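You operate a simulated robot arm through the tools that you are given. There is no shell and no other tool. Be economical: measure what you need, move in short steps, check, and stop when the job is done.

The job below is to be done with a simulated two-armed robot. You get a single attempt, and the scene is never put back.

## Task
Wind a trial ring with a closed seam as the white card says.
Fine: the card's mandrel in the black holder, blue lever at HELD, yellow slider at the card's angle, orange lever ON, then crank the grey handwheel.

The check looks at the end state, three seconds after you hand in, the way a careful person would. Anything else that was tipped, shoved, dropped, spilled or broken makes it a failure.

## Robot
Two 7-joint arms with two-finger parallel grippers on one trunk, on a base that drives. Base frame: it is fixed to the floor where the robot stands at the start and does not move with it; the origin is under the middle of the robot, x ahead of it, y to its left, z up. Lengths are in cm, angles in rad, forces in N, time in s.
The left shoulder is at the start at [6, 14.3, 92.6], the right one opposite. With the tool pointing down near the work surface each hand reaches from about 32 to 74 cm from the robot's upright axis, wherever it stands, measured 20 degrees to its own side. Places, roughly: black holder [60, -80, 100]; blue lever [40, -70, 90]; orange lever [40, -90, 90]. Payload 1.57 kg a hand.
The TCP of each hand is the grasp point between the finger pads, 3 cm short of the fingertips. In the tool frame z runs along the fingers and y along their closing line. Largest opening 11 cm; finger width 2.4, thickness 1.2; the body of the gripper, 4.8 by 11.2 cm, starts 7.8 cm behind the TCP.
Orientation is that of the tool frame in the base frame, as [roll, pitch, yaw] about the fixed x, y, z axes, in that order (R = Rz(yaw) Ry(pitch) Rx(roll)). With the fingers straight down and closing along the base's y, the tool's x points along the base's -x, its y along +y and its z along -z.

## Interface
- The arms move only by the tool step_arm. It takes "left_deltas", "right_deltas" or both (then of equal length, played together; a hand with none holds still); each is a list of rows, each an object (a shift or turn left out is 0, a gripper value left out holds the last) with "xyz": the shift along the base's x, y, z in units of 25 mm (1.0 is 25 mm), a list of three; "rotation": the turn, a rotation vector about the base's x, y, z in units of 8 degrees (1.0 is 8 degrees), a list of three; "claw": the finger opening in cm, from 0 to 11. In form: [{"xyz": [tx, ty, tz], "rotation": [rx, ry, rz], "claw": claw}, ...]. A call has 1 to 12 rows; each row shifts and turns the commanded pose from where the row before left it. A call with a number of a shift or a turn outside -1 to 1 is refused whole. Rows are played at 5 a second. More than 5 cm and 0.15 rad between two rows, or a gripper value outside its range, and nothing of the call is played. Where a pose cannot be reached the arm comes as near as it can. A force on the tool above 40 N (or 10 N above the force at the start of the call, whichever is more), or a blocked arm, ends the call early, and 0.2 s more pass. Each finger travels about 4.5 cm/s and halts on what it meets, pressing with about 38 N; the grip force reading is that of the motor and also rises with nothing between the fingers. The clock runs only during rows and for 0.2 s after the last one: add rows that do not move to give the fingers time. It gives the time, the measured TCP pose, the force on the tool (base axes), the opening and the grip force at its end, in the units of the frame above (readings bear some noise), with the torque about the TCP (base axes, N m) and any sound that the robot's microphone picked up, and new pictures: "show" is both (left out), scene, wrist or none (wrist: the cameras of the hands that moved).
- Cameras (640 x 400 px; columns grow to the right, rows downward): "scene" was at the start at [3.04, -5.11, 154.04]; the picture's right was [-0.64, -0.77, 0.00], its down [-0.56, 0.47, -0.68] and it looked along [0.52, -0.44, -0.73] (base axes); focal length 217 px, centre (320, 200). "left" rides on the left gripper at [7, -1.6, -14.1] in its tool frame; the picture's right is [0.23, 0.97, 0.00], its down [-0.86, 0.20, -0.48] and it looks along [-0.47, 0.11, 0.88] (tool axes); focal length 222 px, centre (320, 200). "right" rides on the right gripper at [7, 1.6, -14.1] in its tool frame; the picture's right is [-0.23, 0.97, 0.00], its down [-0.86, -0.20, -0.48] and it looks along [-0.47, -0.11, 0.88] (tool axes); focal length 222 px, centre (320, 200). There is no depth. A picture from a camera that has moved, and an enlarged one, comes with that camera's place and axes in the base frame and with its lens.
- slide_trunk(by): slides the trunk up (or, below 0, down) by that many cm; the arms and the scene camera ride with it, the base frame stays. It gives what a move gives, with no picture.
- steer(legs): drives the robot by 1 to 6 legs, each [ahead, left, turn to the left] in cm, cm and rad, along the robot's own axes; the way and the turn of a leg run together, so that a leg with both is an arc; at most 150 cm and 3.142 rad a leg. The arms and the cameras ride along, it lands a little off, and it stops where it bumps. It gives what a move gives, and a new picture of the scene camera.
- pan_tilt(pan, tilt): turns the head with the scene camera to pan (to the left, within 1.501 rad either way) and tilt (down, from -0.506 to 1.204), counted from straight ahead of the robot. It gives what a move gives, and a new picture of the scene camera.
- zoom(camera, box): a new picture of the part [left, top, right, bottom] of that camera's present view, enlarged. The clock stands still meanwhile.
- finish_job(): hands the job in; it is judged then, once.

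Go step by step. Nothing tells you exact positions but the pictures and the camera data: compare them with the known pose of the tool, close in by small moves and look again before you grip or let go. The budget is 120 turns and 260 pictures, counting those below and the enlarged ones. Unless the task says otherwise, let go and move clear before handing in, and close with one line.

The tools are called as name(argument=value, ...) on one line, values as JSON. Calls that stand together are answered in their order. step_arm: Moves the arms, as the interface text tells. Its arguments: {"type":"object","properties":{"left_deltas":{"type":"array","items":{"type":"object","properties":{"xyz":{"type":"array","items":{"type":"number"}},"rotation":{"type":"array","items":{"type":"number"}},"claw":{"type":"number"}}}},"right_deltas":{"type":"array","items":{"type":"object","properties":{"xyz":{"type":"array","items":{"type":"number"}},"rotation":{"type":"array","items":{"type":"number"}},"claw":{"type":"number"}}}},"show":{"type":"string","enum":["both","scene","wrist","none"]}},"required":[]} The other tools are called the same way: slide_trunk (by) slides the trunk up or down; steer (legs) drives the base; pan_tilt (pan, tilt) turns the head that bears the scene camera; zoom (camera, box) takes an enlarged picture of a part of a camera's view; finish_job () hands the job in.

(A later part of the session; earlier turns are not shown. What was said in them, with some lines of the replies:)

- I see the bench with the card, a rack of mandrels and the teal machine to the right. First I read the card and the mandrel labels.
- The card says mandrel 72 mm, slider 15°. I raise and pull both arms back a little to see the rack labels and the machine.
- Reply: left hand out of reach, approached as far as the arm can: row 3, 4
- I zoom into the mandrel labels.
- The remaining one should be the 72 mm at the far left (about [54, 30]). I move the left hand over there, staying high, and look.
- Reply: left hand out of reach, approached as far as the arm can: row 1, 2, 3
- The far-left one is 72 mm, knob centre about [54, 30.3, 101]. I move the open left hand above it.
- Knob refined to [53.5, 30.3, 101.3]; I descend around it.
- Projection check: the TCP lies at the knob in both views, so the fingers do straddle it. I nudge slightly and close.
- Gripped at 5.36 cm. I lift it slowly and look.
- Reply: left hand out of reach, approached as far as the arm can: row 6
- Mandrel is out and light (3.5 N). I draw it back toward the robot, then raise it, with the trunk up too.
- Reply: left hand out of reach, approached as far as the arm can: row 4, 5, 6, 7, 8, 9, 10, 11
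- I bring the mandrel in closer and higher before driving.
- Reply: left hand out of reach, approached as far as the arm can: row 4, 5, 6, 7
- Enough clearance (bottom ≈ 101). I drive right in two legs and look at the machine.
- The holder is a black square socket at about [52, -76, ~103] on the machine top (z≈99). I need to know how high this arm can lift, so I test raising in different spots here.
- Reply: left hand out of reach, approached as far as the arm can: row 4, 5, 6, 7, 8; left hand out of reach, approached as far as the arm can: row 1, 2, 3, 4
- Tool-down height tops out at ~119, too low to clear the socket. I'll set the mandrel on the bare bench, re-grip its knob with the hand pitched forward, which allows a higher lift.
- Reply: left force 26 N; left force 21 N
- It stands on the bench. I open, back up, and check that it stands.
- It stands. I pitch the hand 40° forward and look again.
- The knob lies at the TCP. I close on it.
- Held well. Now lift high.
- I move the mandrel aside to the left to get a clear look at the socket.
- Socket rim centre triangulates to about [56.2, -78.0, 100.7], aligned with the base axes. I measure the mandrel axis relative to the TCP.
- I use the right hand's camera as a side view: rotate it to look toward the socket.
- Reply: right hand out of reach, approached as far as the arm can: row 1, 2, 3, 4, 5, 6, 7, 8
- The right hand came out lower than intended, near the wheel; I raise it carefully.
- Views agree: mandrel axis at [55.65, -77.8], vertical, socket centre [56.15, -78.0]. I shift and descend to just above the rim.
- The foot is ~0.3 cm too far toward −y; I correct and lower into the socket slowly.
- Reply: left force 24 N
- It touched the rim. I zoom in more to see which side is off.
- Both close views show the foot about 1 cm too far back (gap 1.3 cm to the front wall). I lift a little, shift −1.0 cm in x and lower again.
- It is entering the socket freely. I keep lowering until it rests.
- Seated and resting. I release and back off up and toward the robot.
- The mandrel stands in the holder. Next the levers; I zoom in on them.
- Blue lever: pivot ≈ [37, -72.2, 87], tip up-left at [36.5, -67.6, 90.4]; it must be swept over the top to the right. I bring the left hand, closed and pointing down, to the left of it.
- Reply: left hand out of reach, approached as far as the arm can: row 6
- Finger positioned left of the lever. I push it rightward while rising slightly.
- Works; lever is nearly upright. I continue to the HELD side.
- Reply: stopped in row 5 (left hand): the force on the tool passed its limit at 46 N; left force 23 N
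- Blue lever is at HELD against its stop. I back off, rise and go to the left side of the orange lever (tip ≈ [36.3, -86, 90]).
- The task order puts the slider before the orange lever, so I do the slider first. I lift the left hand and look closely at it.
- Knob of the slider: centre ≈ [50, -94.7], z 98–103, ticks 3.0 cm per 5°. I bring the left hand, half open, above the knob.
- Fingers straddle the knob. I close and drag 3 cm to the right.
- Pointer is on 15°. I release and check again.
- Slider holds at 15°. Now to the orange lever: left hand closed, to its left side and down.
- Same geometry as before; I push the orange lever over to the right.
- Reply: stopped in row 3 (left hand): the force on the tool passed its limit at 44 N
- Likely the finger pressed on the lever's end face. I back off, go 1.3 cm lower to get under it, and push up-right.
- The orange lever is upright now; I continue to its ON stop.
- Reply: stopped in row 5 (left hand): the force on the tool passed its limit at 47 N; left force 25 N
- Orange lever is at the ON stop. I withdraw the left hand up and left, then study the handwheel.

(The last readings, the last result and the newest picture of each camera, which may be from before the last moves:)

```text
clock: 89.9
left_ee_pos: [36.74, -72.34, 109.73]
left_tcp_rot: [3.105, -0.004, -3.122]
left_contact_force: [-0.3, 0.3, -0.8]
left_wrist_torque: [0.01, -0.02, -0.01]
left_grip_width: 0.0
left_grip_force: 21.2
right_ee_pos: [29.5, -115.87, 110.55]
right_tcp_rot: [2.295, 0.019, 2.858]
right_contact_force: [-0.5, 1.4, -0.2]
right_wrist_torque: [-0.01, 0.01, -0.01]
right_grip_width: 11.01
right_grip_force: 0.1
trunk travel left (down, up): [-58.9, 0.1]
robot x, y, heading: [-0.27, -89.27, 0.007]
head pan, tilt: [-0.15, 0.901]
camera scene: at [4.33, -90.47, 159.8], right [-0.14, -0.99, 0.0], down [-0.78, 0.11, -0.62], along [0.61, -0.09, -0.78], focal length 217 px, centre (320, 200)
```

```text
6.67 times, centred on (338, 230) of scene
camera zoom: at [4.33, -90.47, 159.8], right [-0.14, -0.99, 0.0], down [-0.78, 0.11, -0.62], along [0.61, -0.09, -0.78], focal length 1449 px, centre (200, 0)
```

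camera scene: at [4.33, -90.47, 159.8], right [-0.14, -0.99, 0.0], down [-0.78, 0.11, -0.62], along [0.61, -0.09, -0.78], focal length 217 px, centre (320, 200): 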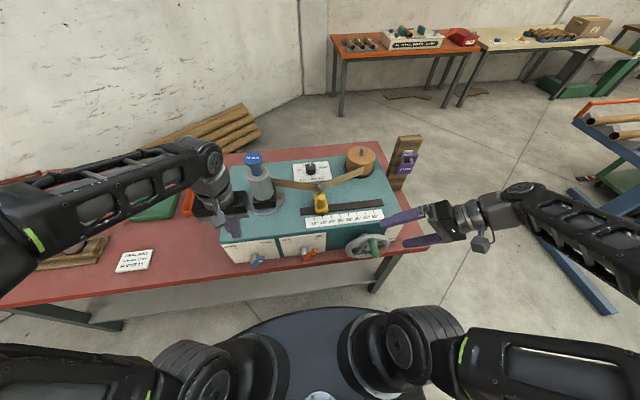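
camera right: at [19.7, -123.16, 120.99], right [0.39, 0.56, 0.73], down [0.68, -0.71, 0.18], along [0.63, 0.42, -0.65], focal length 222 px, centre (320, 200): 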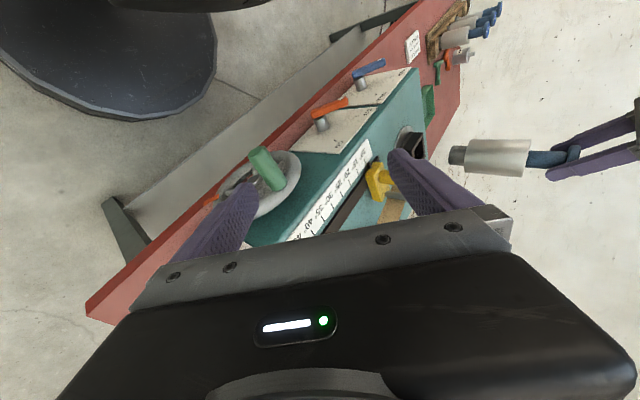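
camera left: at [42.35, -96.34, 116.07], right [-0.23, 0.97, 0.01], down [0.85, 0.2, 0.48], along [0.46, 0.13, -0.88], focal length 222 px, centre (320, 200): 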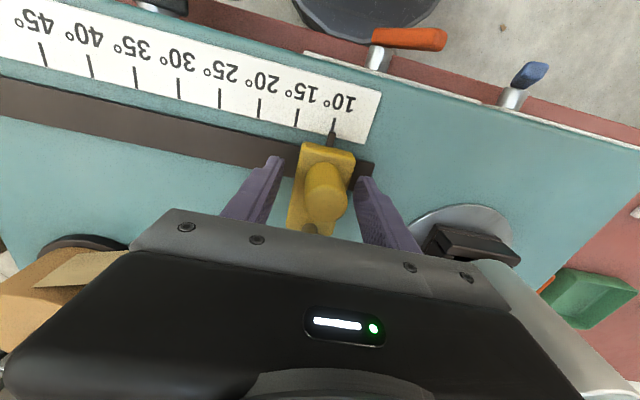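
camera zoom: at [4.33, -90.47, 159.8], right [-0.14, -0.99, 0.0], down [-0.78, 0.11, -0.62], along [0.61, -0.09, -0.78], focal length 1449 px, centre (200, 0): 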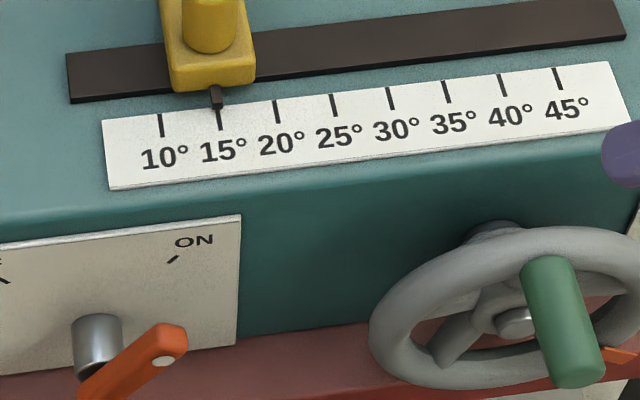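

Engaging ON has led the strip onto the mandrel. The wheel's green handle is at 12 o'clock (≈[30–35.5, -111.8, 96.2]), hub ≈ [36, -111.8, 89.4], radius ≈ 6.7. I turn the right hand back to pointing down above the handle.

step_arm(right_deltas=[{"xyz": [0, 0, 0.5], "claw": 6}, {"rotation": [0, 0, 1]}, {"rotation": [0, 0, 1]}, {"rotation": [-1, 0, 0]}, {"rotation": [-1, 0, 0]}, {"rotation": [-1, 0, 0]}, {"rotation": [-1, 0, 0]}, {"rotation": [-1, 0, 0]}, {"rotation": [-1, 0, 0]}, {}])

```text
clock: 92.1
left_ee_pos: [36.6, -72.52, 109.86]
left_tcp_rot: [3.104, -0.003, -3.126]
left_contact_force: [-0.2, 0.2, 0.7]
left_wrist_torque: [-0.01, 0.0, 0.01]
left_grip_width: 0.01
left_grip_force: 21.3
right_ee_pos: [29.41, -115.83, 111.7]
right_tcp_rot: [3.134, 0.015, -3.13]
right_contact_force: [0.1, 0.9, 0.3]
right_wrist_torque: [0.0, -0.01, 0.02]
right_grip_width: 5.98
right_grip_force: 0.0
trunk travel left (down, up): [-58.9, 0.1]
robot x, y, heading: [-0.21, -89.38, 0.01]
head pan, tilt: [-0.15, 0.901]
camera scene: at [4.33, -90.52, 159.8], right [-0.14, -0.99, 0.0], down [-0.78, 0.11, -0.62], along [0.61, -0.09, -0.78], focal length 217 px, centre (320, 200)
camera right: at [22.24, -114.39, 125.8], right [0.22, 0.98, 0.01], down [0.85, -0.19, 0.49], along [0.48, -0.1, -0.87], focal length 222 px, centre (320, 200)
```

scene: 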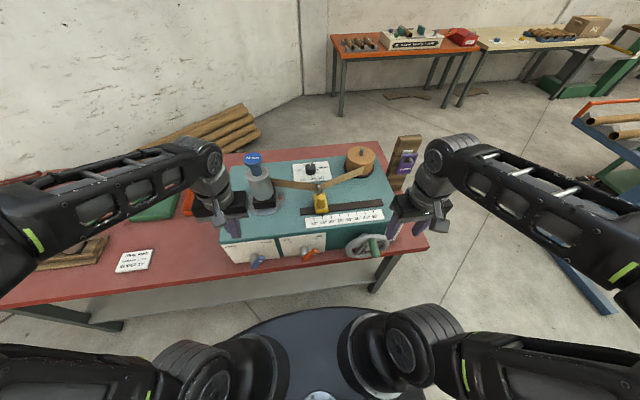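
right: 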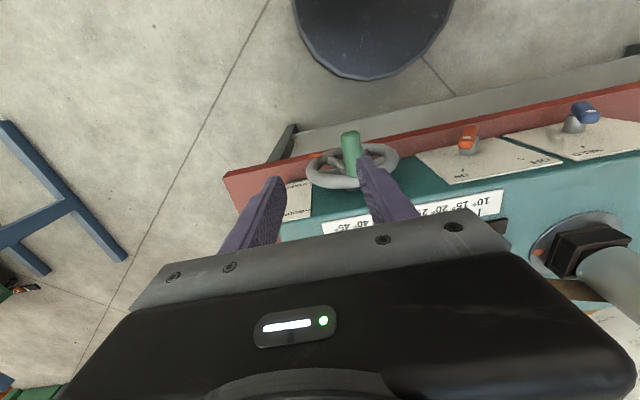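

step_arm(right_deltas=[{"xyz": [0.5, 0.8, 0]}, {"xyz": [0.5, 0.77, 0]}, {"xyz": [0, 0, -1]}, {"xyz": [0, 0, -1]}, {"xyz": [0, 0, -1]}, {"xyz": [0, 0, -1]}, {}], show="wrist")

zoom(camera="scene", box=[320, 190, 416, 280])

```text
clock: 93.7
left_ee_pos: [36.72, -72.39, 109.89]
left_tcp_rot: [3.106, -0.006, -3.123]
left_contact_force: [0.2, 0.4, -0.5]
left_wrist_torque: [0.01, 0.04, -0.01]
left_grip_width: 0.01
left_grip_force: 22.0
right_ee_pos: [31.91, -111.88, 101.57]
right_tcp_rot: [3.134, 0.017, -3.131]
right_contact_force: [-0.1, 0.1, -0.2]
right_wrist_torque: [-0.02, -0.03, -0.01]
right_grip_width: 5.99
right_grip_force: 0.3
trunk travel left (down, up): [-58.9, 0.1]
robot x, y, heading: [0.48, -89.39, 0.009]
head pan, tilt: [-0.15, 0.901]
camera right: at [24.73, -110.5, 115.76], right [0.22, 0.98, 0.01], down [0.85, -0.19, 0.49], along [0.48, -0.1, -0.87], focal length 222 px, centre (320, 200)
```

right: 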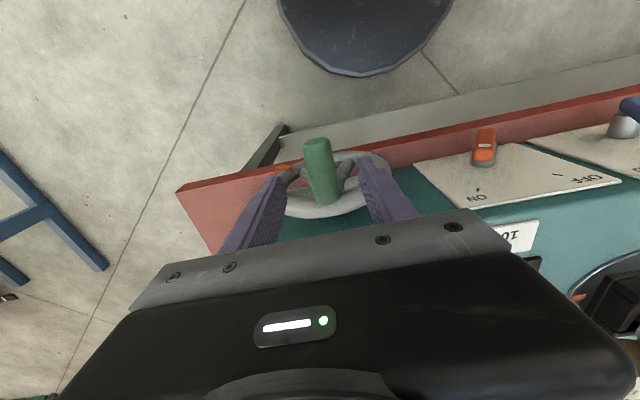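

```text
4.44 times, centred on (368, 235) of scene
camera zoom: at [4.3, -90.49, 159.8], right [-0.14, -0.99, 0.0], down [-0.78, 0.11, -0.62], along [0.62, -0.09, -0.78], focal length 966 px, centre (107, 44)
```

zoom: 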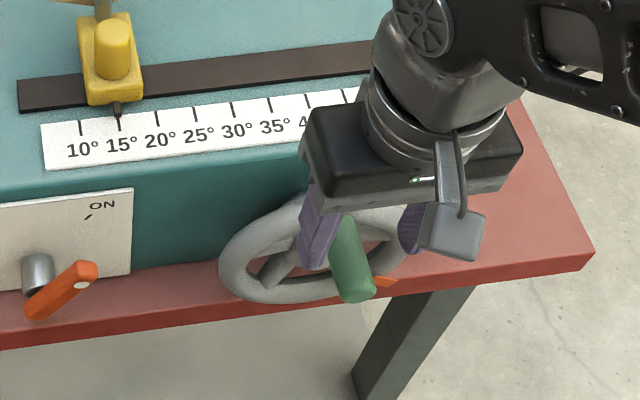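

step_arm(right_deltas=[{"xyz": [0, 0, -0.8]}, {"xyz": [0, 0, -0.8]}, {"xyz": [0, 0, -0.5]}, {"claw": 2}, {"claw": 2}, {"claw": 2}, {"claw": 2}, {"claw": 2}, {"claw": 2}], show="wrist")

zoom(camera="scene", box=[320, 190, 416, 280])

```text
clock: 95.7
left_ee_pos: [36.69, -72.38, 109.95]
left_tcp_rot: [3.104, -0.004, -3.126]
left_contact_force: [0.4, 0.8, -0.5]
left_wrist_torque: [0.0, 0.01, 0.05]
left_grip_width: 0.02
left_grip_force: 20.7
right_ee_pos: [31.97, -111.83, 96.48]
right_tcp_rot: [3.131, 0.015, -3.132]
right_contact_force: [-1.0, 2.0, -3.7]
right_wrist_torque: [0.03, -0.15, -0.94]
right_grip_width: 2.58
right_grip_force: 37.0
trunk travel left (down, up): [-58.9, 0.1]
robot x, y, heading: [0.01, -89.23, 0.009]
head pan, tilt: [-0.15, 0.901]
camera right: at [24.71, -110.47, 110.54], right [0.22, 0.98, 0.01], down [0.85, -0.2, 0.49], along [0.48, -0.1, -0.87], focal length 222 px, centre (320, 200)
```

right: 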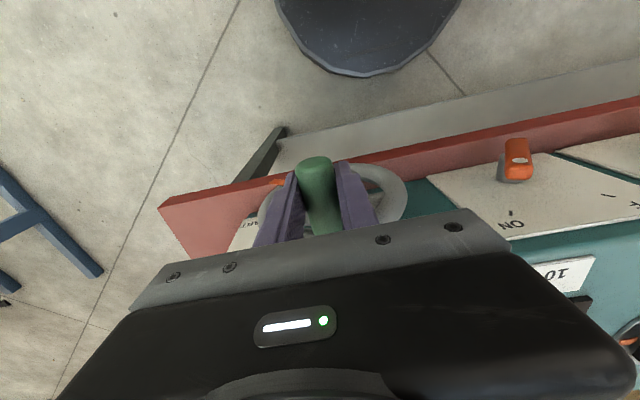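

```text
4.44 times, centred on (368, 235) of scene
camera zoom: at [4.34, -90.48, 159.8], right [-0.14, -0.99, 0.0], down [-0.78, 0.11, -0.62], along [0.61, -0.09, -0.78], focal length 966 px, centre (107, 44)
```

zoom: 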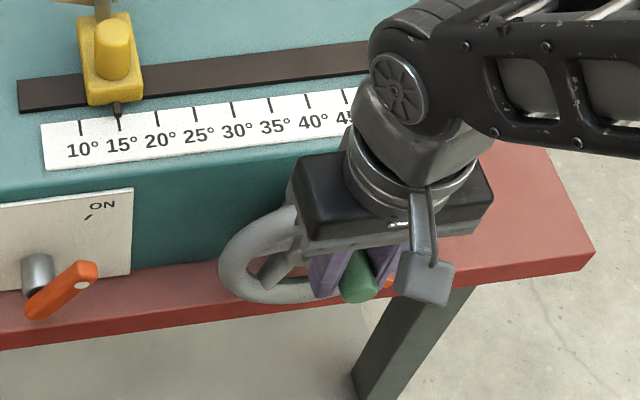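

Handle gripped. I test a small clockwise turn (handle to the right and down).

step_arm(right_deltas=[{"xyz": [0, -0.35, -0.02]}, {"xyz": [0, -0.35, -0.07]}, {"xyz": [0, -0.34, -0.11]}, {"xyz": [0, -0.32, -0.16]}], show="none")

zoom(camera="scene", box=[200, 130, 400, 260])

```text
clock: 96.7
left_ee_pos: [36.75, -72.35, 109.87]
left_tcp_rot: [3.104, -0.006, -3.123]
left_contact_force: [0.1, 0.6, -0.7]
left_wrist_torque: [-0.03, 0.0, -0.01]
left_grip_width: 0.0
left_grip_force: 21.2
right_ee_pos: [31.8, -115.32, 95.47]
right_tcp_rot: [3.134, 0.016, -3.131]
right_contact_force: [0.5, 5.7, 1.2]
right_wrist_torque: [0.44, 0.5, -0.94]
right_grip_width: 2.6
right_grip_force: 37.5
trunk travel left (down, up): [-58.9, 0.1]
robot x, y, heading: [0.3, -89.3, 0.008]
head pan, tilt: [-0.15, 0.901]
```

```text
3.08 times, centred on (300, 195) of scene
camera zoom: at [4.34, -90.41, 159.8], right [-0.14, -0.99, 0.0], down [-0.78, 0.11, -0.62], along [0.61, -0.09, -0.78], focal length 669 px, centre (382, 215)
```

zoom: 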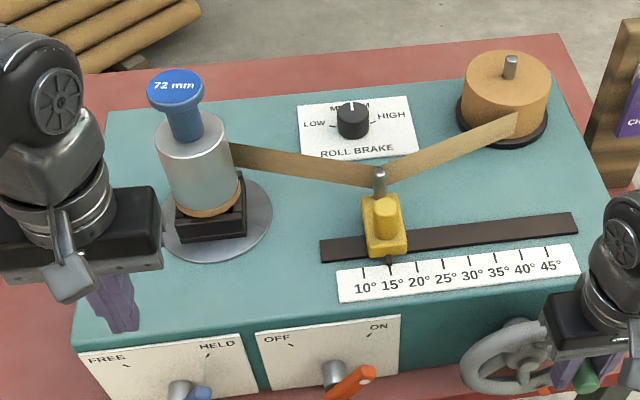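

The strip begins to wind at the mandrel's base: clockwise is right. I continue round the circle in 10° steps.

step_arm(right_deltas=[{"xyz": [0, -0.384, -0.279]}, {"xyz": [0, -0.33, -0.342]}, {"xyz": [0, -0.266, -0.394]}, {"xyz": [0, -0.193, -0.434]}, {"xyz": [0, -0.115, -0.461]}, {"xyz": [0, -0.033, -0.474]}], show="scene")

```text
clock: 98.1
left_ee_pos: [36.73, -72.31, 109.88]
left_tcp_rot: [3.106, -0.005, -3.125]
left_contact_force: [0.1, -0.4, -0.4]
left_wrist_torque: [0.03, 0.03, -0.01]
left_grip_width: 0.0
left_grip_force: 21.1
right_ee_pos: [31.84, -118.58, 89.45]
right_tcp_rot: [3.133, 0.016, -3.131]
right_contact_force: [-2.1, 3.8, 3.7]
right_wrist_torque: [0.24, 0.75, -0.86]
right_grip_width: 2.52
right_grip_force: 36.6
trunk travel left (down, up): [-58.9, 0.1]
robot x, y, heading: [-0.22, -89.39, 0.001]
head pan, tilt: [-0.15, 0.901]
camera scene: at [4.3, -90.41, 159.8], right [-0.14, -0.99, 0.0], down [-0.78, 0.11, -0.62], along [0.62, -0.09, -0.78], focal length 217 px, centre (320, 200)
```

scene: 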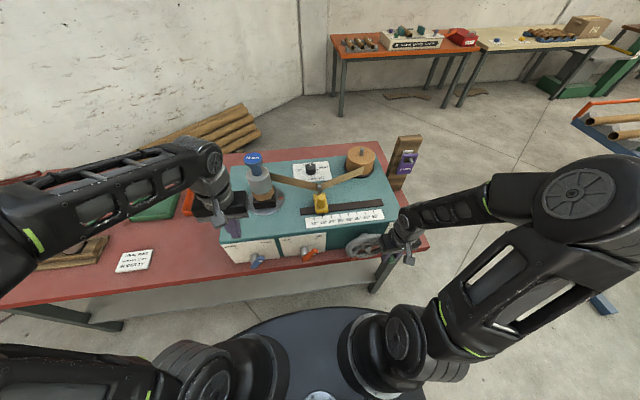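

step_arm(right_deltas=[{"xyz": [0, 0.05, -0.472]}, {"xyz": [0, 0.131, -0.457]}, {"xyz": [0, 0.208, -0.427]}, {"xyz": [0, 0.279, -0.384]}, {"xyz": [0, 0.342, -0.33]}, {"xyz": [0, 0.394, -0.266]}], show="none")

zoom(camera="scene", box=[200, 130, 440, 280])

```text
clock: 98.8
left_ee_pos: [36.66, -72.35, 109.9]
left_tcp_rot: [3.106, -0.005, -3.124]
left_contact_force: [-0.5, 0.0, 0.2]
left_wrist_torque: [-0.02, -0.06, 0.01]
left_grip_width: 0.02
left_grip_force: 21.3
right_ee_pos: [31.88, -118.22, 86.84]
right_tcp_rot: [3.135, 0.022, 3.141]
right_contact_force: [-4.4, -4.0, 14.5]
right_wrist_torque: [0.96, -1.04, 0.25]
right_grip_width: 2.57
right_grip_force: 37.0
trunk travel left (down, up): [-58.9, 0.1]
robot x, y, heading: [-0.28, -89.26, 0.006]
head pan, tilt: [-0.15, 0.901]
stopped in row 3 (right hand): the force on the tool passed its limit at 62 N (the readings are from after the stop); the commanded pose is now the measured one
```

```text
2.67 times, centred on (320, 205) of scene
camera zoom: at [4.18, -90.51, 159.82], right [-0.14, -0.99, 0.0], down [-0.78, 0.11, -0.62], along [0.62, -0.09, -0.78], focal length 579 px, centre (320, 187)
```

zoom: 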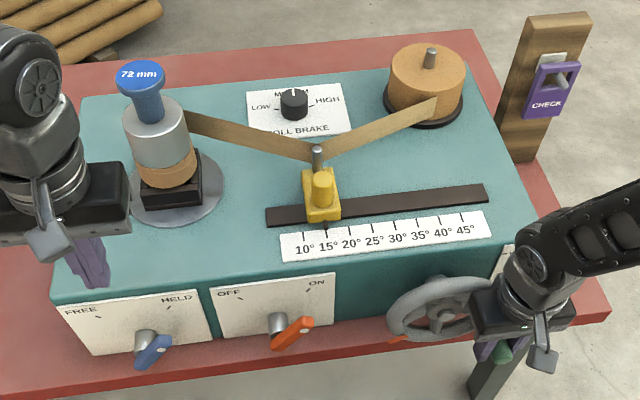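

Probably the gripper body met the wheel rim. I re-grip the handle nearer its free end (x −1.3 cm) for clearance.

step_arm(right_deltas=[{"claw": 3}, {"claw": 4.5}, {"claw": 5}, {"xyz": [-0.25, 0, 0]}, {"xyz": [-0.25, 0, 0]}, {}], show="wrist")

zoom(camera="scene", box=[340, 220, 436, 280])

```text
clock: 100.2
left_ee_pos: [36.72, -72.51, 109.86]
left_tcp_rot: [3.104, -0.008, -3.125]
left_contact_force: [-0.3, 0.9, -0.2]
left_wrist_torque: [0.0, -0.04, 0.01]
left_grip_width: 0.02
left_grip_force: 21.2
right_ee_pos: [30.64, -118.02, 86.86]
right_tcp_rot: [3.136, 0.018, 3.142]
right_contact_force: [0.1, -0.1, 0.0]
right_wrist_torque: [-0.02, 0.02, 0.01]
right_grip_width: 4.99
right_grip_force: 0.0
trunk travel left (down, up): [-58.9, 0.1]
robot x, y, heading: [-0.03, -89.45, 0.006]
head pan, tilt: [-0.15, 0.901]
camera right: at [23.51, -116.5, 100.84], right [0.23, 0.97, 0.01], down [0.85, -0.2, 0.49], along [0.48, -0.1, -0.87], focal length 222 px, centre (320, 200)
```

right: 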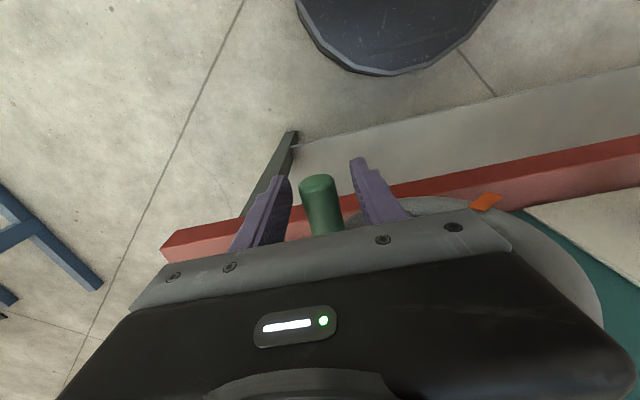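

```text
6.67 times, centred on (388, 250) of scene
camera zoom: at [4.34, -90.5, 159.8], right [-0.14, -0.99, 0.0], down [-0.78, 0.11, -0.62], along [0.61, -0.09, -0.78], focal length 1449 px, centre (-133, -133)
```

zoom: 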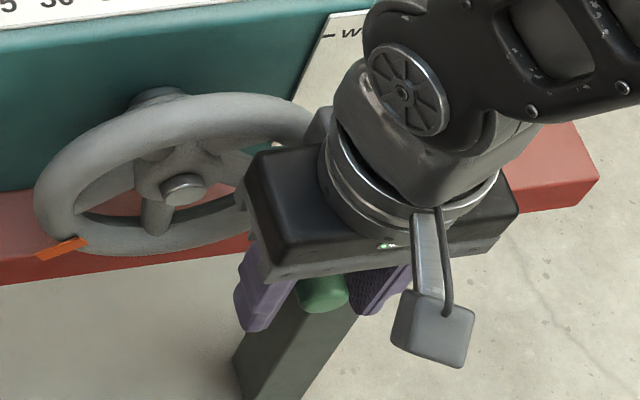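

step_arm(right_deltas=[{"claw": 2}, {"claw": 2}, {"claw": 2}, {"claw": 2}, {"xyz": [0, 0.2375, -0.411]}, {"xyz": [0, 0.305, -0.364]}, {"xyz": [0, 0.364, -0.305]}, {"xyz": [0, 0.411, -0.2375]}], show="none")

zoom(camera="scene", box=[340, 220, 436, 280])

```text
clock: 102.0
left_ee_pos: [36.9, -72.39, 109.97]
left_tcp_rot: [3.104, -0.006, -3.125]
left_contact_force: [0.1, 0.8, -0.3]
left_wrist_torque: [-0.03, 0.0, 0.02]
left_grip_width: 0.02
left_grip_force: 21.7
right_ee_pos: [30.72, -114.58, 83.53]
right_tcp_rot: [3.132, 0.019, -3.139]
right_contact_force: [2.8, -4.5, -14.0]
right_wrist_torque: [-0.01, 0.13, -0.1]
right_grip_width: 2.55
right_grip_force: 2.9
trunk travel left (down, up): [-58.9, 0.1]
robot x, y, heading: [-0.31, -89.65, 0.006]
head pan, tilt: [-0.15, 0.901]
```

```text
6.67 times, centred on (388, 250) of scene
camera zoom: at [4.39, -90.44, 159.8], right [-0.14, -0.99, 0.0], down [-0.78, 0.11, -0.62], along [0.61, -0.09, -0.78], focal length 1449 px, centre (-133, -133)
```

zoom: 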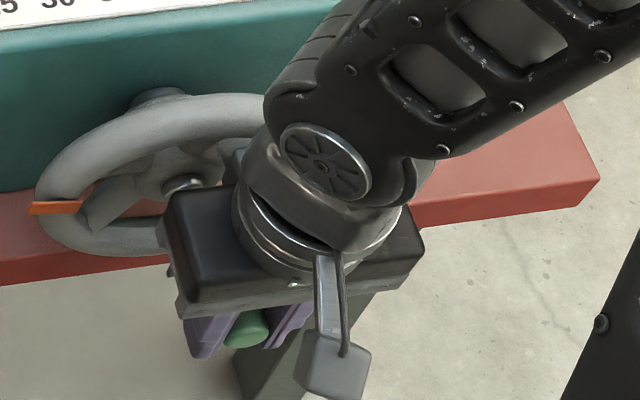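

step_arm(right_deltas=[{"xyz": [0, 0.449, -0.145]}, {"xyz": [0, 0.469, -0.06]}, {"xyz": [0, 0.475, 0.01]}, {"xyz": [0, 0.466, 0.091]}, {"xyz": [0, 0.443, 0.17]}], show="none")

zoom(camera="scene", box=[340, 220, 436, 280])

```text
clock: 103.2
left_ee_pos: [36.7, -72.53, 109.8]
left_tcp_rot: [3.105, -0.004, -3.124]
left_contact_force: [0.0, 0.8, 0.5]
left_wrist_torque: [-0.01, -0.03, 0.01]
left_grip_width: 0.02
left_grip_force: 21.2
right_ee_pos: [30.8, -110.06, 83.26]
right_tcp_rot: [-3.141, 0.008, 3.134]
right_contact_force: [-4.1, -13.2, -15.4]
right_wrist_torque: [1.05, -3.46, 0.83]
right_grip_width: 2.5
right_grip_force: 36.6
right hand out of reach, approached as far as the arm can: row 4
trunk travel left (down, up): [-58.9, 0.1]
robot x, y, heading: [-0.34, -89.4, 0.006]
head pan, tilt: [-0.15, 0.901]
stopped in row 5 (right hand): the force on the tool passed its limit at 46 N (the readings are from after the stop); the commanded pose is now the measured one
```

```text
6.67 times, centred on (388, 250) of scene
camera zoom: at [4.29, -90.63, 159.78], right [-0.14, -0.99, 0.0], down [-0.78, 0.11, -0.62], along [0.61, -0.09, -0.78], focal length 1449 px, centre (-133, -133)
```

zoom: 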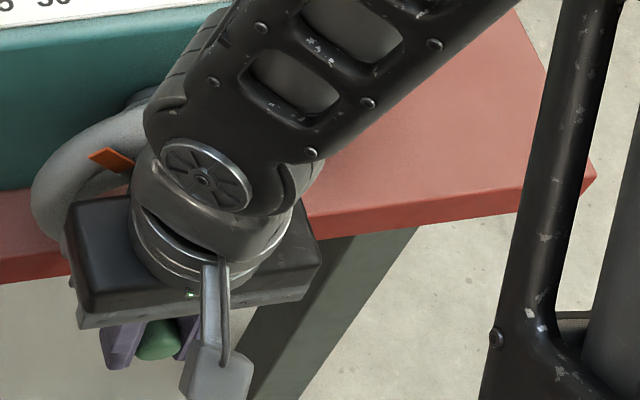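

The arm is at its inner reach limit here. I release the handle, back the base 12 cm, and lower the trunk a bit so the low part of the circle is in reach.

step_arm(right_deltas=[{"claw": 3}, {"claw": 4.5}, {"claw": 5.5}, {}], show="none")

steer(legs=[[-12, 0, 0]])

slide_trunk(by=-6)

pan_tilt(pan=-0.2, tilt=0.78)

zoom(camera="scene", box=[200, 120, 440, 280])

```text
clock: 104.2
left_ee_pos: [36.67, -72.51, 109.84]
left_tcp_rot: [3.105, -0.005, -3.123]
left_contact_force: [0.0, 0.1, -0.6]
left_wrist_torque: [0.04, -0.01, -0.01]
left_grip_width: 0.01
left_grip_force: 21.4
right_ee_pos: [30.79, -109.84, 83.25]
right_tcp_rot: [3.139, 0.01, 3.135]
right_contact_force: [-7.7, -1.3, -1.9]
right_wrist_torque: [0.18, -0.9, 0.04]
right_grip_width: 5.49
right_grip_force: 0.1
trunk travel left (down, up): [-58.9, 0.1]
robot x, y, heading: [0.11, -89.36, 0.004]
head pan, tilt: [-0.15, 0.901]
```

```text
clock: 105.5
left_ee_pos: [24.49, -72.56, 110.02]
left_tcp_rot: [3.106, -0.006, -3.124]
left_contact_force: [0.1, -0.8, 0.2]
left_wrist_torque: [0.03, -0.05, 0.02]
left_grip_width: 0.02
left_grip_force: 21.1
right_ee_pos: [18.69, -109.96, 83.33]
right_tcp_rot: [-3.141, 0.011, 3.135]
right_contact_force: [0.1, -1.1, -0.2]
right_wrist_torque: [0.0, -0.04, 0.0]
right_grip_width: 5.52
right_grip_force: 0.0
trunk travel left (down, up): [-58.9, 0.1]
robot x, y, heading: [-12.27, -89.46, 0.009]
head pan, tilt: [-0.15, 0.901]
camera scene: at [-7.93, -90.63, 159.81], right [-0.14, -0.99, 0.0], down [-0.77, 0.11, -0.62], along [0.62, -0.09, -0.78], focal length 217 px, centre (320, 200)
```

scene: 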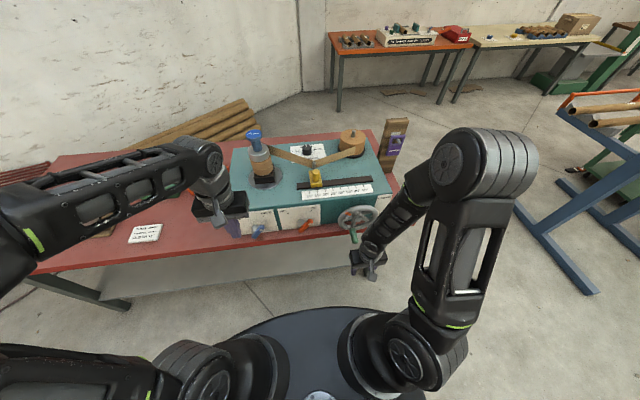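

```text
clock: 106.5
left_ee_pos: [24.62, -72.53, 103.91]
left_tcp_rot: [3.105, -0.004, -3.124]
left_contact_force: [1.0, -0.4, -0.9]
left_wrist_torque: [-0.02, 0.0, 0.01]
left_grip_width: 0.01
left_grip_force: 21.7
right_ee_pos: [18.81, -109.87, 77.28]
right_tcp_rot: [3.14, 0.009, 3.135]
right_contact_force: [1.0, 0.1, 0.1]
right_wrist_torque: [-0.04, 0.03, -0.01]
right_grip_width: 5.49
right_grip_force: 0.0
trunk travel left (down, up): [-52.9, 6.1]
robot x, y, heading: [-12.08, -89.63, 0.007]
head pan, tilt: [-0.15, 0.901]
```

```text
clock: 107.1
left_ee_pos: [24.66, -72.55, 103.99]
left_tcp_rot: [3.105, -0.006, -3.123]
left_contact_force: [-0.4, -0.1, -0.8]
left_wrist_torque: [0.04, 0.04, 0.0]
left_grip_width: 0.02
left_grip_force: 20.9
right_ee_pos: [18.85, -109.89, 77.39]
right_tcp_rot: [3.139, 0.01, 3.135]
right_contact_force: [0.1, -0.3, 0.3]
right_wrist_torque: [-0.02, 0.0, 0.01]
right_grip_width: 5.51
right_grip_force: 0.1
trunk travel left (down, up): [-52.9, 6.1]
robot x, y, heading: [-12.0, -89.45, 0.011]
head pan, tilt: [-0.201, 0.78]
camera scene: at [-7.19, -91.12, 154.74], right [-0.19, -0.98, 0.0], down [-0.69, 0.14, -0.71], along [0.7, -0.14, -0.7], focal length 217 px, centre (320, 200)
```

scene: 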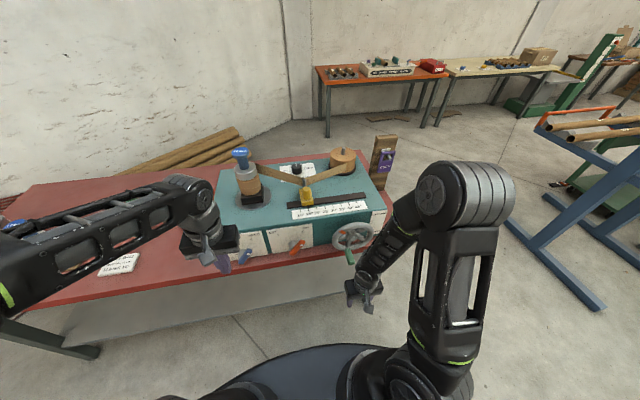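

```text
2.50 times, centred on (320, 200) of scene
camera zoom: at [-7.19, -91.12, 154.74], right [-0.19, -0.98, 0.0], down [-0.69, 0.14, -0.71], along [0.7, -0.14, -0.7], focal length 543 px, centre (320, 200)
```

zoom: 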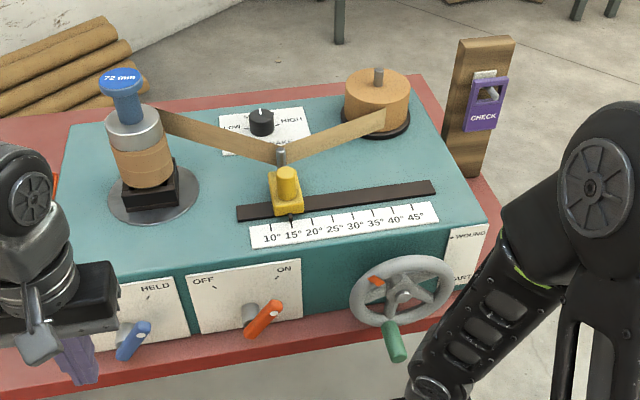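

The wheel stayed put, the strip is winding neatly. I re-grip the handle (now near the bottom, ≈[30.7, -110, 83.2]).

step_arm(right_deltas=[{"xyz": [0, 0, 0.8]}, {"xyz": [0, 0, 0.8]}, {"xyz": [0, 0, 0.72]}, {"xyz": [0.8, 0, 0]}, {"xyz": [0.8, 0, 0]}, {"xyz": [0.8, 0, 0]}, {"xyz": [0.8, 0, 0]}, {}], show="wrist")

zoom(camera="scene", box=[300, 210, 420, 300])

```text
clock: 108.9
left_ee_pos: [24.64, -72.59, 103.83]
left_tcp_rot: [3.104, -0.004, -3.126]
left_contact_force: [0.5, 0.3, 0.1]
left_wrist_torque: [0.0, -0.03, -0.03]
left_grip_width: 0.0
left_grip_force: 21.5
right_ee_pos: [27.66, -109.97, 83.05]
right_tcp_rot: [3.14, 0.009, 3.136]
right_contact_force: [-0.5, 0.4, -0.3]
right_wrist_torque: [-0.01, -0.04, -0.02]
right_grip_width: 5.51
right_grip_force: 0.0
right hand out of reach, approached as far as the arm can: row 1, 3
trunk travel left (down, up): [-52.9, 6.1]
robot x, y, heading: [-12.25, -89.68, 0.008]
head pan, tilt: [-0.201, 0.78]
camera right: at [20.63, -108.3, 97.11], right [0.23, 0.97, 0.0], down [0.85, -0.21, 0.49], along [0.47, -0.11, -0.87], focal length 222 px, centre (320, 200)
```

right: 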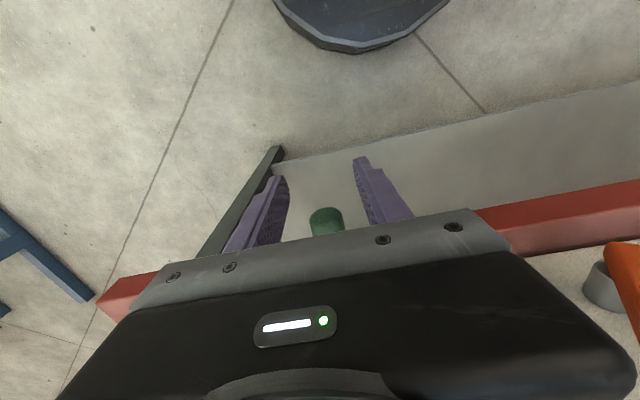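

```text
4.44 times, centred on (360, 255) of scene
camera zoom: at [-7.21, -91.12, 154.75], right [-0.19, -0.98, 0.0], down [-0.69, 0.14, -0.71], along [0.7, -0.14, -0.7], focal length 966 px, centre (142, -44)
```

zoom: 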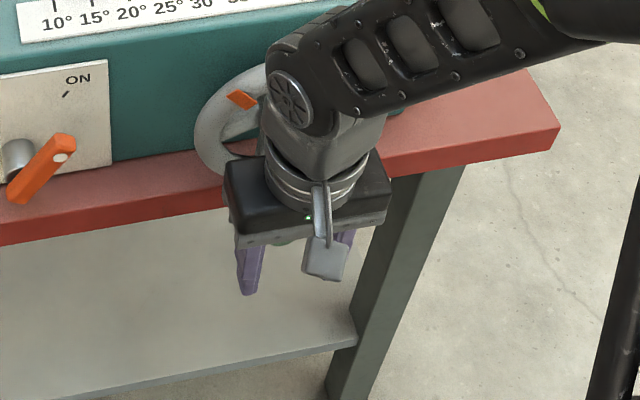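

step_arm(right_deltas=[{"xyz": [0.6, 0, 0]}, {"xyz": [0.6, 0, 0.02]}, {"claw": 2}, {"claw": 2}, {"claw": 2}, {"claw": 2}, {"claw": 2}, {"xyz": [0, 0.446, 0.162]}, {"xyz": [0, 0.411, 0.2375]}, {"xyz": [0, 0.364, 0.305]}], show="none")

zoom(camera="scene", box=[300, 210, 420, 300])

```text
clock: 111.1
left_ee_pos: [24.64, -72.55, 103.96]
left_tcp_rot: [3.103, -0.005, -3.125]
left_contact_force: [-0.4, 0.0, -0.4]
left_wrist_torque: [-0.02, -0.01, -0.02]
left_grip_width: 0.01
left_grip_force: 21.6
right_ee_pos: [30.68, -106.85, 84.86]
right_tcp_rot: [3.141, 0.009, 3.136]
right_contact_force: [-1.6, -2.8, -1.5]
right_wrist_torque: [0.07, -0.39, 0.52]
right_grip_width: 2.54
right_grip_force: 22.6
trunk travel left (down, up): [-52.9, 6.1]
robot x, y, heading: [-12.22, -89.94, 0.005]
head pan, tilt: [-0.201, 0.78]
```

```text
4.44 times, centred on (360, 255) of scene
camera zoom: at [-7.21, -91.17, 154.75], right [-0.19, -0.98, 0.0], down [-0.69, 0.14, -0.71], along [0.7, -0.14, -0.7], focal length 966 px, centre (142, -44)
```

zoom: 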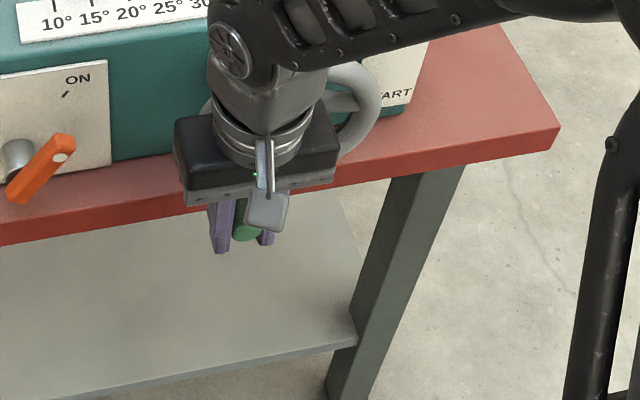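

step_arm(right_deltas=[{"xyz": [0, 0.29, 0.369]}, {"xyz": [0, 0.22, 0.415]}, {"xyz": [0, 0.15, 0.449]}, {"xyz": [0, 0.07, 0.469]}, {"xyz": [0, -0.008, 0.475]}], show="none")

zoom(camera="scene", box=[200, 130, 420, 280])

```text
clock: 112.3
left_ee_pos: [24.76, -72.56, 103.89]
left_tcp_rot: [3.104, -0.004, -3.125]
left_contact_force: [-0.4, 0.2, 1.1]
left_wrist_torque: [-0.02, -0.01, -0.01]
left_grip_width: 0.0
left_grip_force: 21.3
right_ee_pos: [30.59, -104.88, 90.33]
right_tcp_rot: [3.14, 0.01, 3.134]
right_contact_force: [-2.4, 0.9, -2.7]
right_wrist_torque: [0.08, -0.25, 0.2]
right_grip_width: 2.48
right_grip_force: 10.0
trunk travel left (down, up): [-52.9, 6.1]
robot x, y, heading: [-12.32, -89.52, 0.005]
head pan, tilt: [-0.201, 0.78]
```

```text
2.67 times, centred on (310, 205) of scene
camera zoom: at [-7.2, -91.12, 154.75], right [-0.19, -0.98, 0.0], down [-0.69, 0.14, -0.71], along [0.7, -0.14, -0.7], focal length 579 px, centre (347, 187)
```

zoom: 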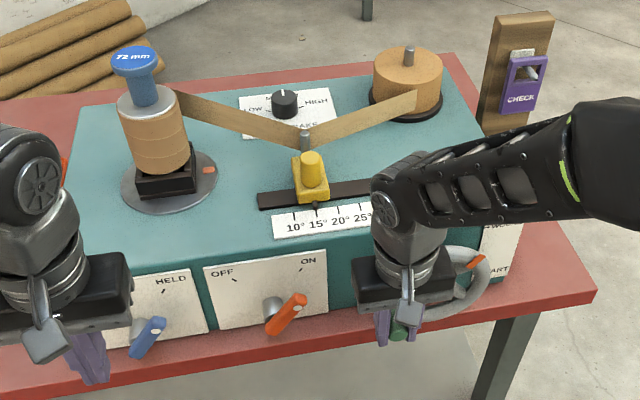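

Pointer nears WOUND; I go on in smaller steps until it stops.

step_arm(right_deltas=[{"xyz": [0, -0.035, 0.235]}, {"xyz": [0, -0.05, 0.23]}, {"xyz": [0, -0.07, 0.227]}], show="none")

zoom(camera="scene", box=[320, 200, 416, 260])

```text
clock: 113.1
left_ee_pos: [24.73, -72.49, 103.73]
left_tcp_rot: [3.105, -0.007, -3.125]
left_contact_force: [0.5, -0.7, -0.3]
left_wrist_torque: [-0.01, 0.0, -0.01]
left_grip_width: 0.02
left_grip_force: 21.2
right_ee_pos: [30.73, -105.29, 91.95]
right_tcp_rot: [3.139, 0.011, 3.137]
right_contact_force: [0.0, 9.3, 0.3]
right_wrist_torque: [0.09, -0.14, 0.14]
right_grip_width: 2.81
right_grip_force: 4.1
trunk travel left (down, up): [-52.9, 6.1]
robot x, y, heading: [-12.31, -89.47, 0.005]
head pan, tilt: [-0.201, 0.78]
```

```text
6.67 times, centred on (368, 230) of scene
camera zoom: at [-7.18, -90.99, 154.75], right [-0.19, -0.98, 0.0], down [-0.69, 0.13, -0.71], along [0.7, -0.14, -0.7], focal length 1449 px, centre (0, 0)
```

zoom: 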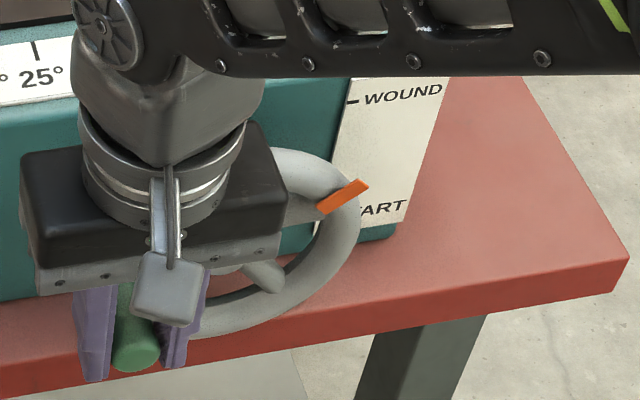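

step_arm(right_deltas=[{"xyz": [0, -0.085, 0.222]}, {"xyz": [0, -0.104, 0.213]}, {"xyz": [0, -0.122, 0.203]}, {"xyz": [0, -0.139, 0.193]}], show="none")

zoom(camera="scene", box=[320, 200, 416, 260])

```text
clock: 114.1
left_ee_pos: [24.7, -72.39, 103.65]
left_tcp_rot: [3.106, -0.006, -3.125]
left_contact_force: [0.6, 0.4, -0.1]
left_wrist_torque: [0.05, 0.03, 0.01]
left_grip_width: 0.0
left_grip_force: 21.9
right_ee_pos: [30.61, -106.3, 94.09]
right_tcp_rot: [3.139, 0.01, 3.136]
right_contact_force: [1.7, 15.3, 5.2]
right_wrist_torque: [0.23, -0.14, 0.14]
right_grip_width: 3.38
right_grip_force: 8.1
trunk travel left (down, up): [-52.9, 6.1]
robot x, y, heading: [-12.16, -89.47, 0.006]
head pan, tilt: [-0.201, 0.78]
```

```text
6.67 times, centred on (368, 230) of scene
camera zoom: at [-7.22, -90.89, 154.76], right [-0.19, -0.98, 0.0], down [-0.69, 0.13, -0.71], along [0.7, -0.14, -0.7], focal length 1449 px, centre (0, 0)
```

zoom: 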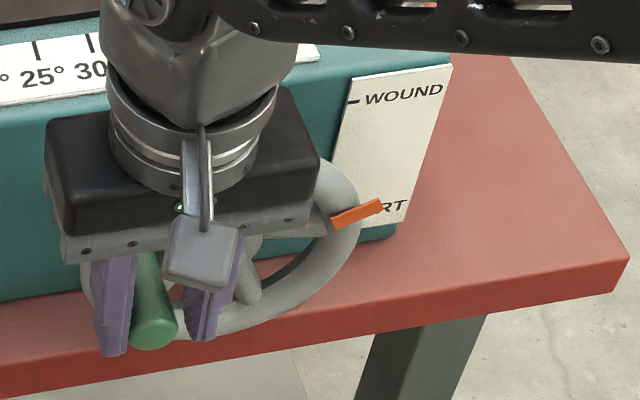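

The fingers are being spread, so the wheel is resisting – probably at its stop near WOUND. I push a touch more to confirm and look.

step_arm(right_deltas=[{"xyz": [0, -0.2, 0.15]}, {"xyz": [0, -0.2, 0.15]}, {"xyz": [0, -0.2, 0.13]}], show="none")

zoom(camera="scene", box=[320, 200, 416, 260])

zoom(camera="scene", box=[220, 130, 316, 220])

```text
clock: 115.0
left_ee_pos: [24.66, -72.14, 103.94]
left_tcp_rot: [3.107, -0.007, -3.124]
left_contact_force: [0.4, 0.1, -0.7]
left_wrist_torque: [0.02, 0.0, 0.0]
left_grip_width: 0.01
left_grip_force: 21.4
right_ee_pos: [30.65, -106.86, 95.14]
right_tcp_rot: [3.134, 0.007, -3.139]
right_contact_force: [1.4, 27.2, -8.2]
right_wrist_torque: [0.38, -0.28, -0.09]
right_grip_width: 4.48
right_grip_force: 13.6
trunk travel left (down, up): [-52.9, 6.1]
robot x, y, heading: [-11.87, -89.6, 0.007]
head pan, tilt: [-0.201, 0.78]
stopped in row 3 (right hand): the force on the tool passed its limit at 40 N (the readings are from after the stop); the commanded pose is now the measured one
```

```text
6.67 times, centred on (368, 230) of scene
camera zoom: at [-7.13, -90.69, 154.75], right [-0.19, -0.98, 0.0], down [-0.69, 0.13, -0.71], along [0.7, -0.14, -0.7], focal length 1449 px, centre (0, 0)
```

zoom: 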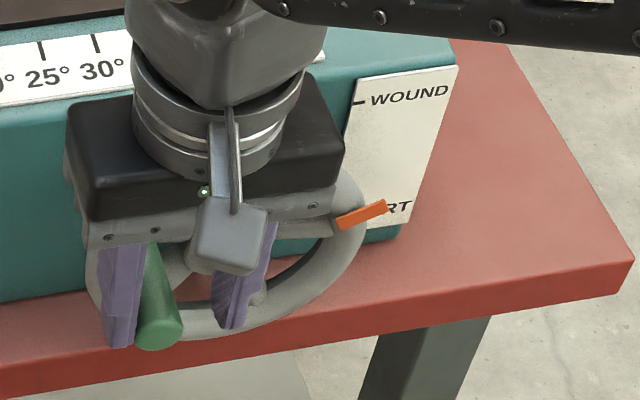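

```text
4.44 times, centred on (268, 175) of scene
camera zoom: at [-7.13, -90.69, 154.75], right [-0.19, -0.98, 0.0], down [-0.69, 0.13, -0.71], along [0.7, -0.14, -0.7], focal length 966 px, centre (551, 311)
```

zoom: 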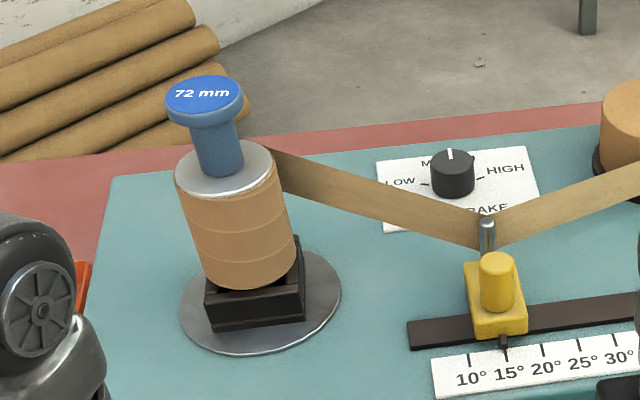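

The wheel is at its stop and the mandrel is wound to the top. I release the handle, back the hand off, and inspect the seam.

step_arm(right_deltas=[{"claw": 5.5}, {"claw": 6}, {"xyz": [0, 0.15, -0.1], "claw": 6.5}, {"claw": 6.5}, {"xyz": [-0.5, 0, 0]}, {"xyz": [-0.8, 0, 0]}, {"xyz": [-0.8, 0, 0]}, {"xyz": [-0.8, -0.3, 0.3]}, {"xyz": [0, -0.5, 0.5]}, {"xyz": [0, -0.8, 0.5]}], show="scene")

zoom(camera="scene", box=[226, 140, 290, 205])

zoom(camera="scene", box=[220, 190, 420, 290])

```text
clock: 117.2
left_ee_pos: [24.65, -72.41, 103.92]
left_tcp_rot: [3.105, -0.006, -3.123]
left_contact_force: [-0.4, -0.2, -0.2]
left_wrist_torque: [0.01, -0.02, -0.02]
left_grip_width: 0.0
left_grip_force: 21.6
right_ee_pos: [23.14, -111.2, 98.09]
right_tcp_rot: [3.138, 0.005, 3.139]
right_contact_force: [-0.1, 0.2, 0.4]
right_wrist_torque: [0.01, 0.01, 0.0]
right_grip_width: 6.48
right_grip_force: 0.0
trunk travel left (down, up): [-52.9, 6.1]
robot x, y, heading: [-12.18, -89.5, 0.008]
head pan, tilt: [-0.201, 0.78]
camera scene: at [-7.24, -91.11, 154.75], right [-0.19, -0.98, 0.0], down [-0.69, 0.13, -0.71], along [0.7, -0.14, -0.7], focal length 217 px, centre (320, 200)
```

scene: 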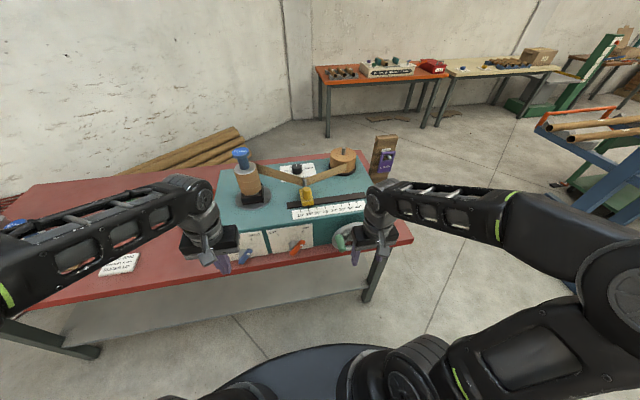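

```text
6.15 times, centred on (258, 172) of scene
camera zoom: at [-7.24, -91.11, 154.75], right [-0.19, -0.98, 0.0], down [-0.69, 0.13, -0.71], along [0.7, -0.14, -0.7], focal length 1337 px, centre (702, 369)
```

zoom: 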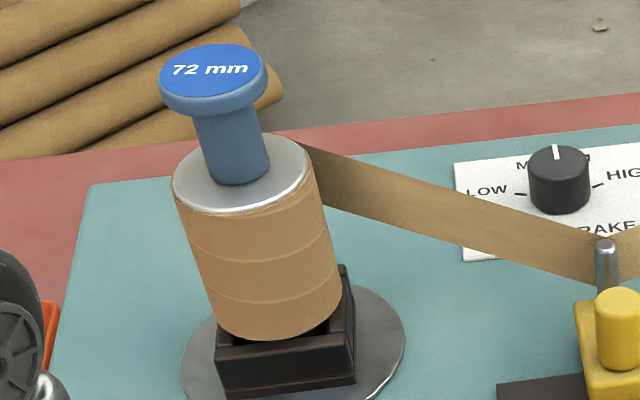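

```text
3.20 times, centred on (320, 240) of scene
camera zoom: at [-7.24, -91.11, 154.75], right [-0.19, -0.98, 0.0], down [-0.69, 0.13, -0.71], along [0.7, -0.14, -0.7], focal length 695 px, centre (320, 72)
```

zoom: 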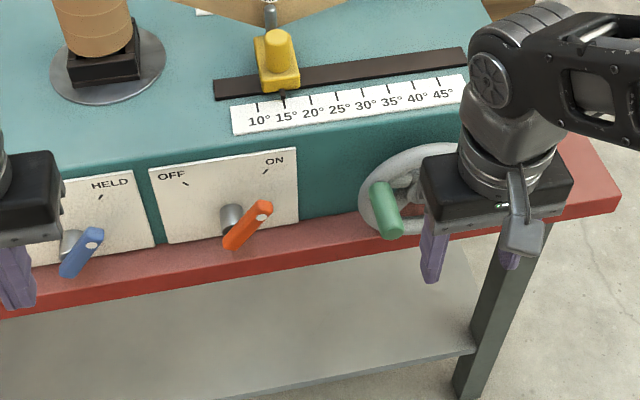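

zoom(camera="scene", box=[238, 160, 270, 196])

pan_tilt(pan=0.35, tilt=0.7)

```text
11.11 times, centred on (254, 178) of scene
camera zoom: at [-7.24, -91.11, 154.75], right [-0.19, -0.98, 0.0], down [-0.69, 0.13, -0.71], along [0.7, -0.14, -0.7], focal length 2414 px, centre (1053, 444)
```

zoom: 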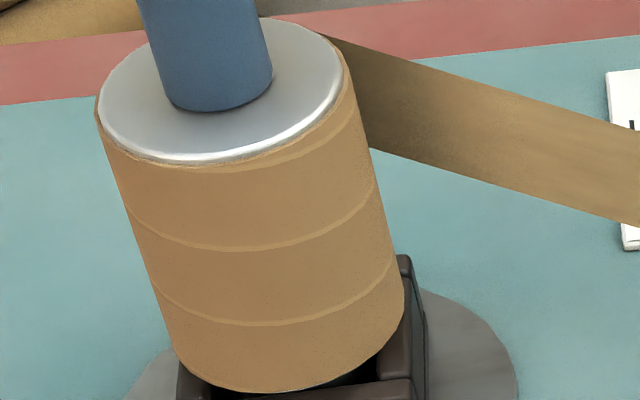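

```text
clock: 118.1
left_ee_pos: [24.62, -72.55, 103.83]
left_tcp_rot: [3.104, -0.008, -3.125]
left_contact_force: [-0.4, 0.2, 0.0]
left_wrist_torque: [-0.02, 0.01, 0.03]
left_grip_width: 0.01
left_grip_force: 21.3
right_ee_pos: [23.39, -111.23, 98.1]
right_tcp_rot: [3.136, 0.005, 3.139]
right_contact_force: [-0.1, -0.3, -0.2]
right_wrist_torque: [-0.03, 0.0, -0.01]
right_grip_width: 6.48
right_grip_force: 0.1
trunk travel left (down, up): [-52.9, 6.1]
robot x, y, heading: [-12.16, -89.66, 0.006]
head pan, tilt: [0.351, 0.7]
camera scene: at [-7.24, -86.54, 155.41], right [0.35, -0.94, 0.0], down [-0.6, -0.23, -0.76], along [0.72, 0.27, -0.64], focal length 217 px, centre (320, 200)
```

scene: 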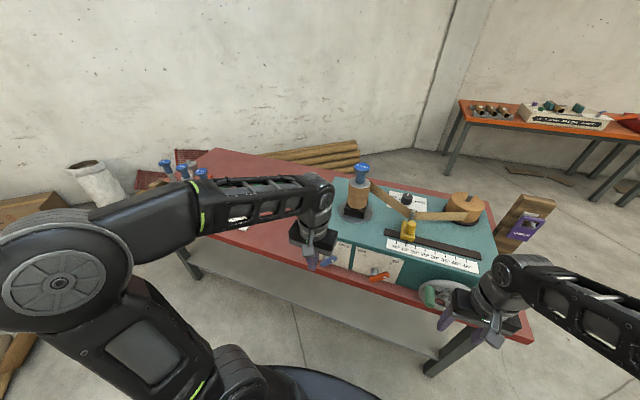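

The strip covers the mandrel with no metal showing at the seams. The blue lever is at HELD, the slider at 15°, the orange lever ON and the wheel at its stop. Both hands are clear and nothing else looks disturbed, so I hand in.

finish_job()

```text
The job is handed in.
```

I wound the trial ring on the 72 mm mandrel at 15°, with HELD and ON set and the wheel cranked to its stop. The seam looks closed, both hands are clear, and the job is handed in.
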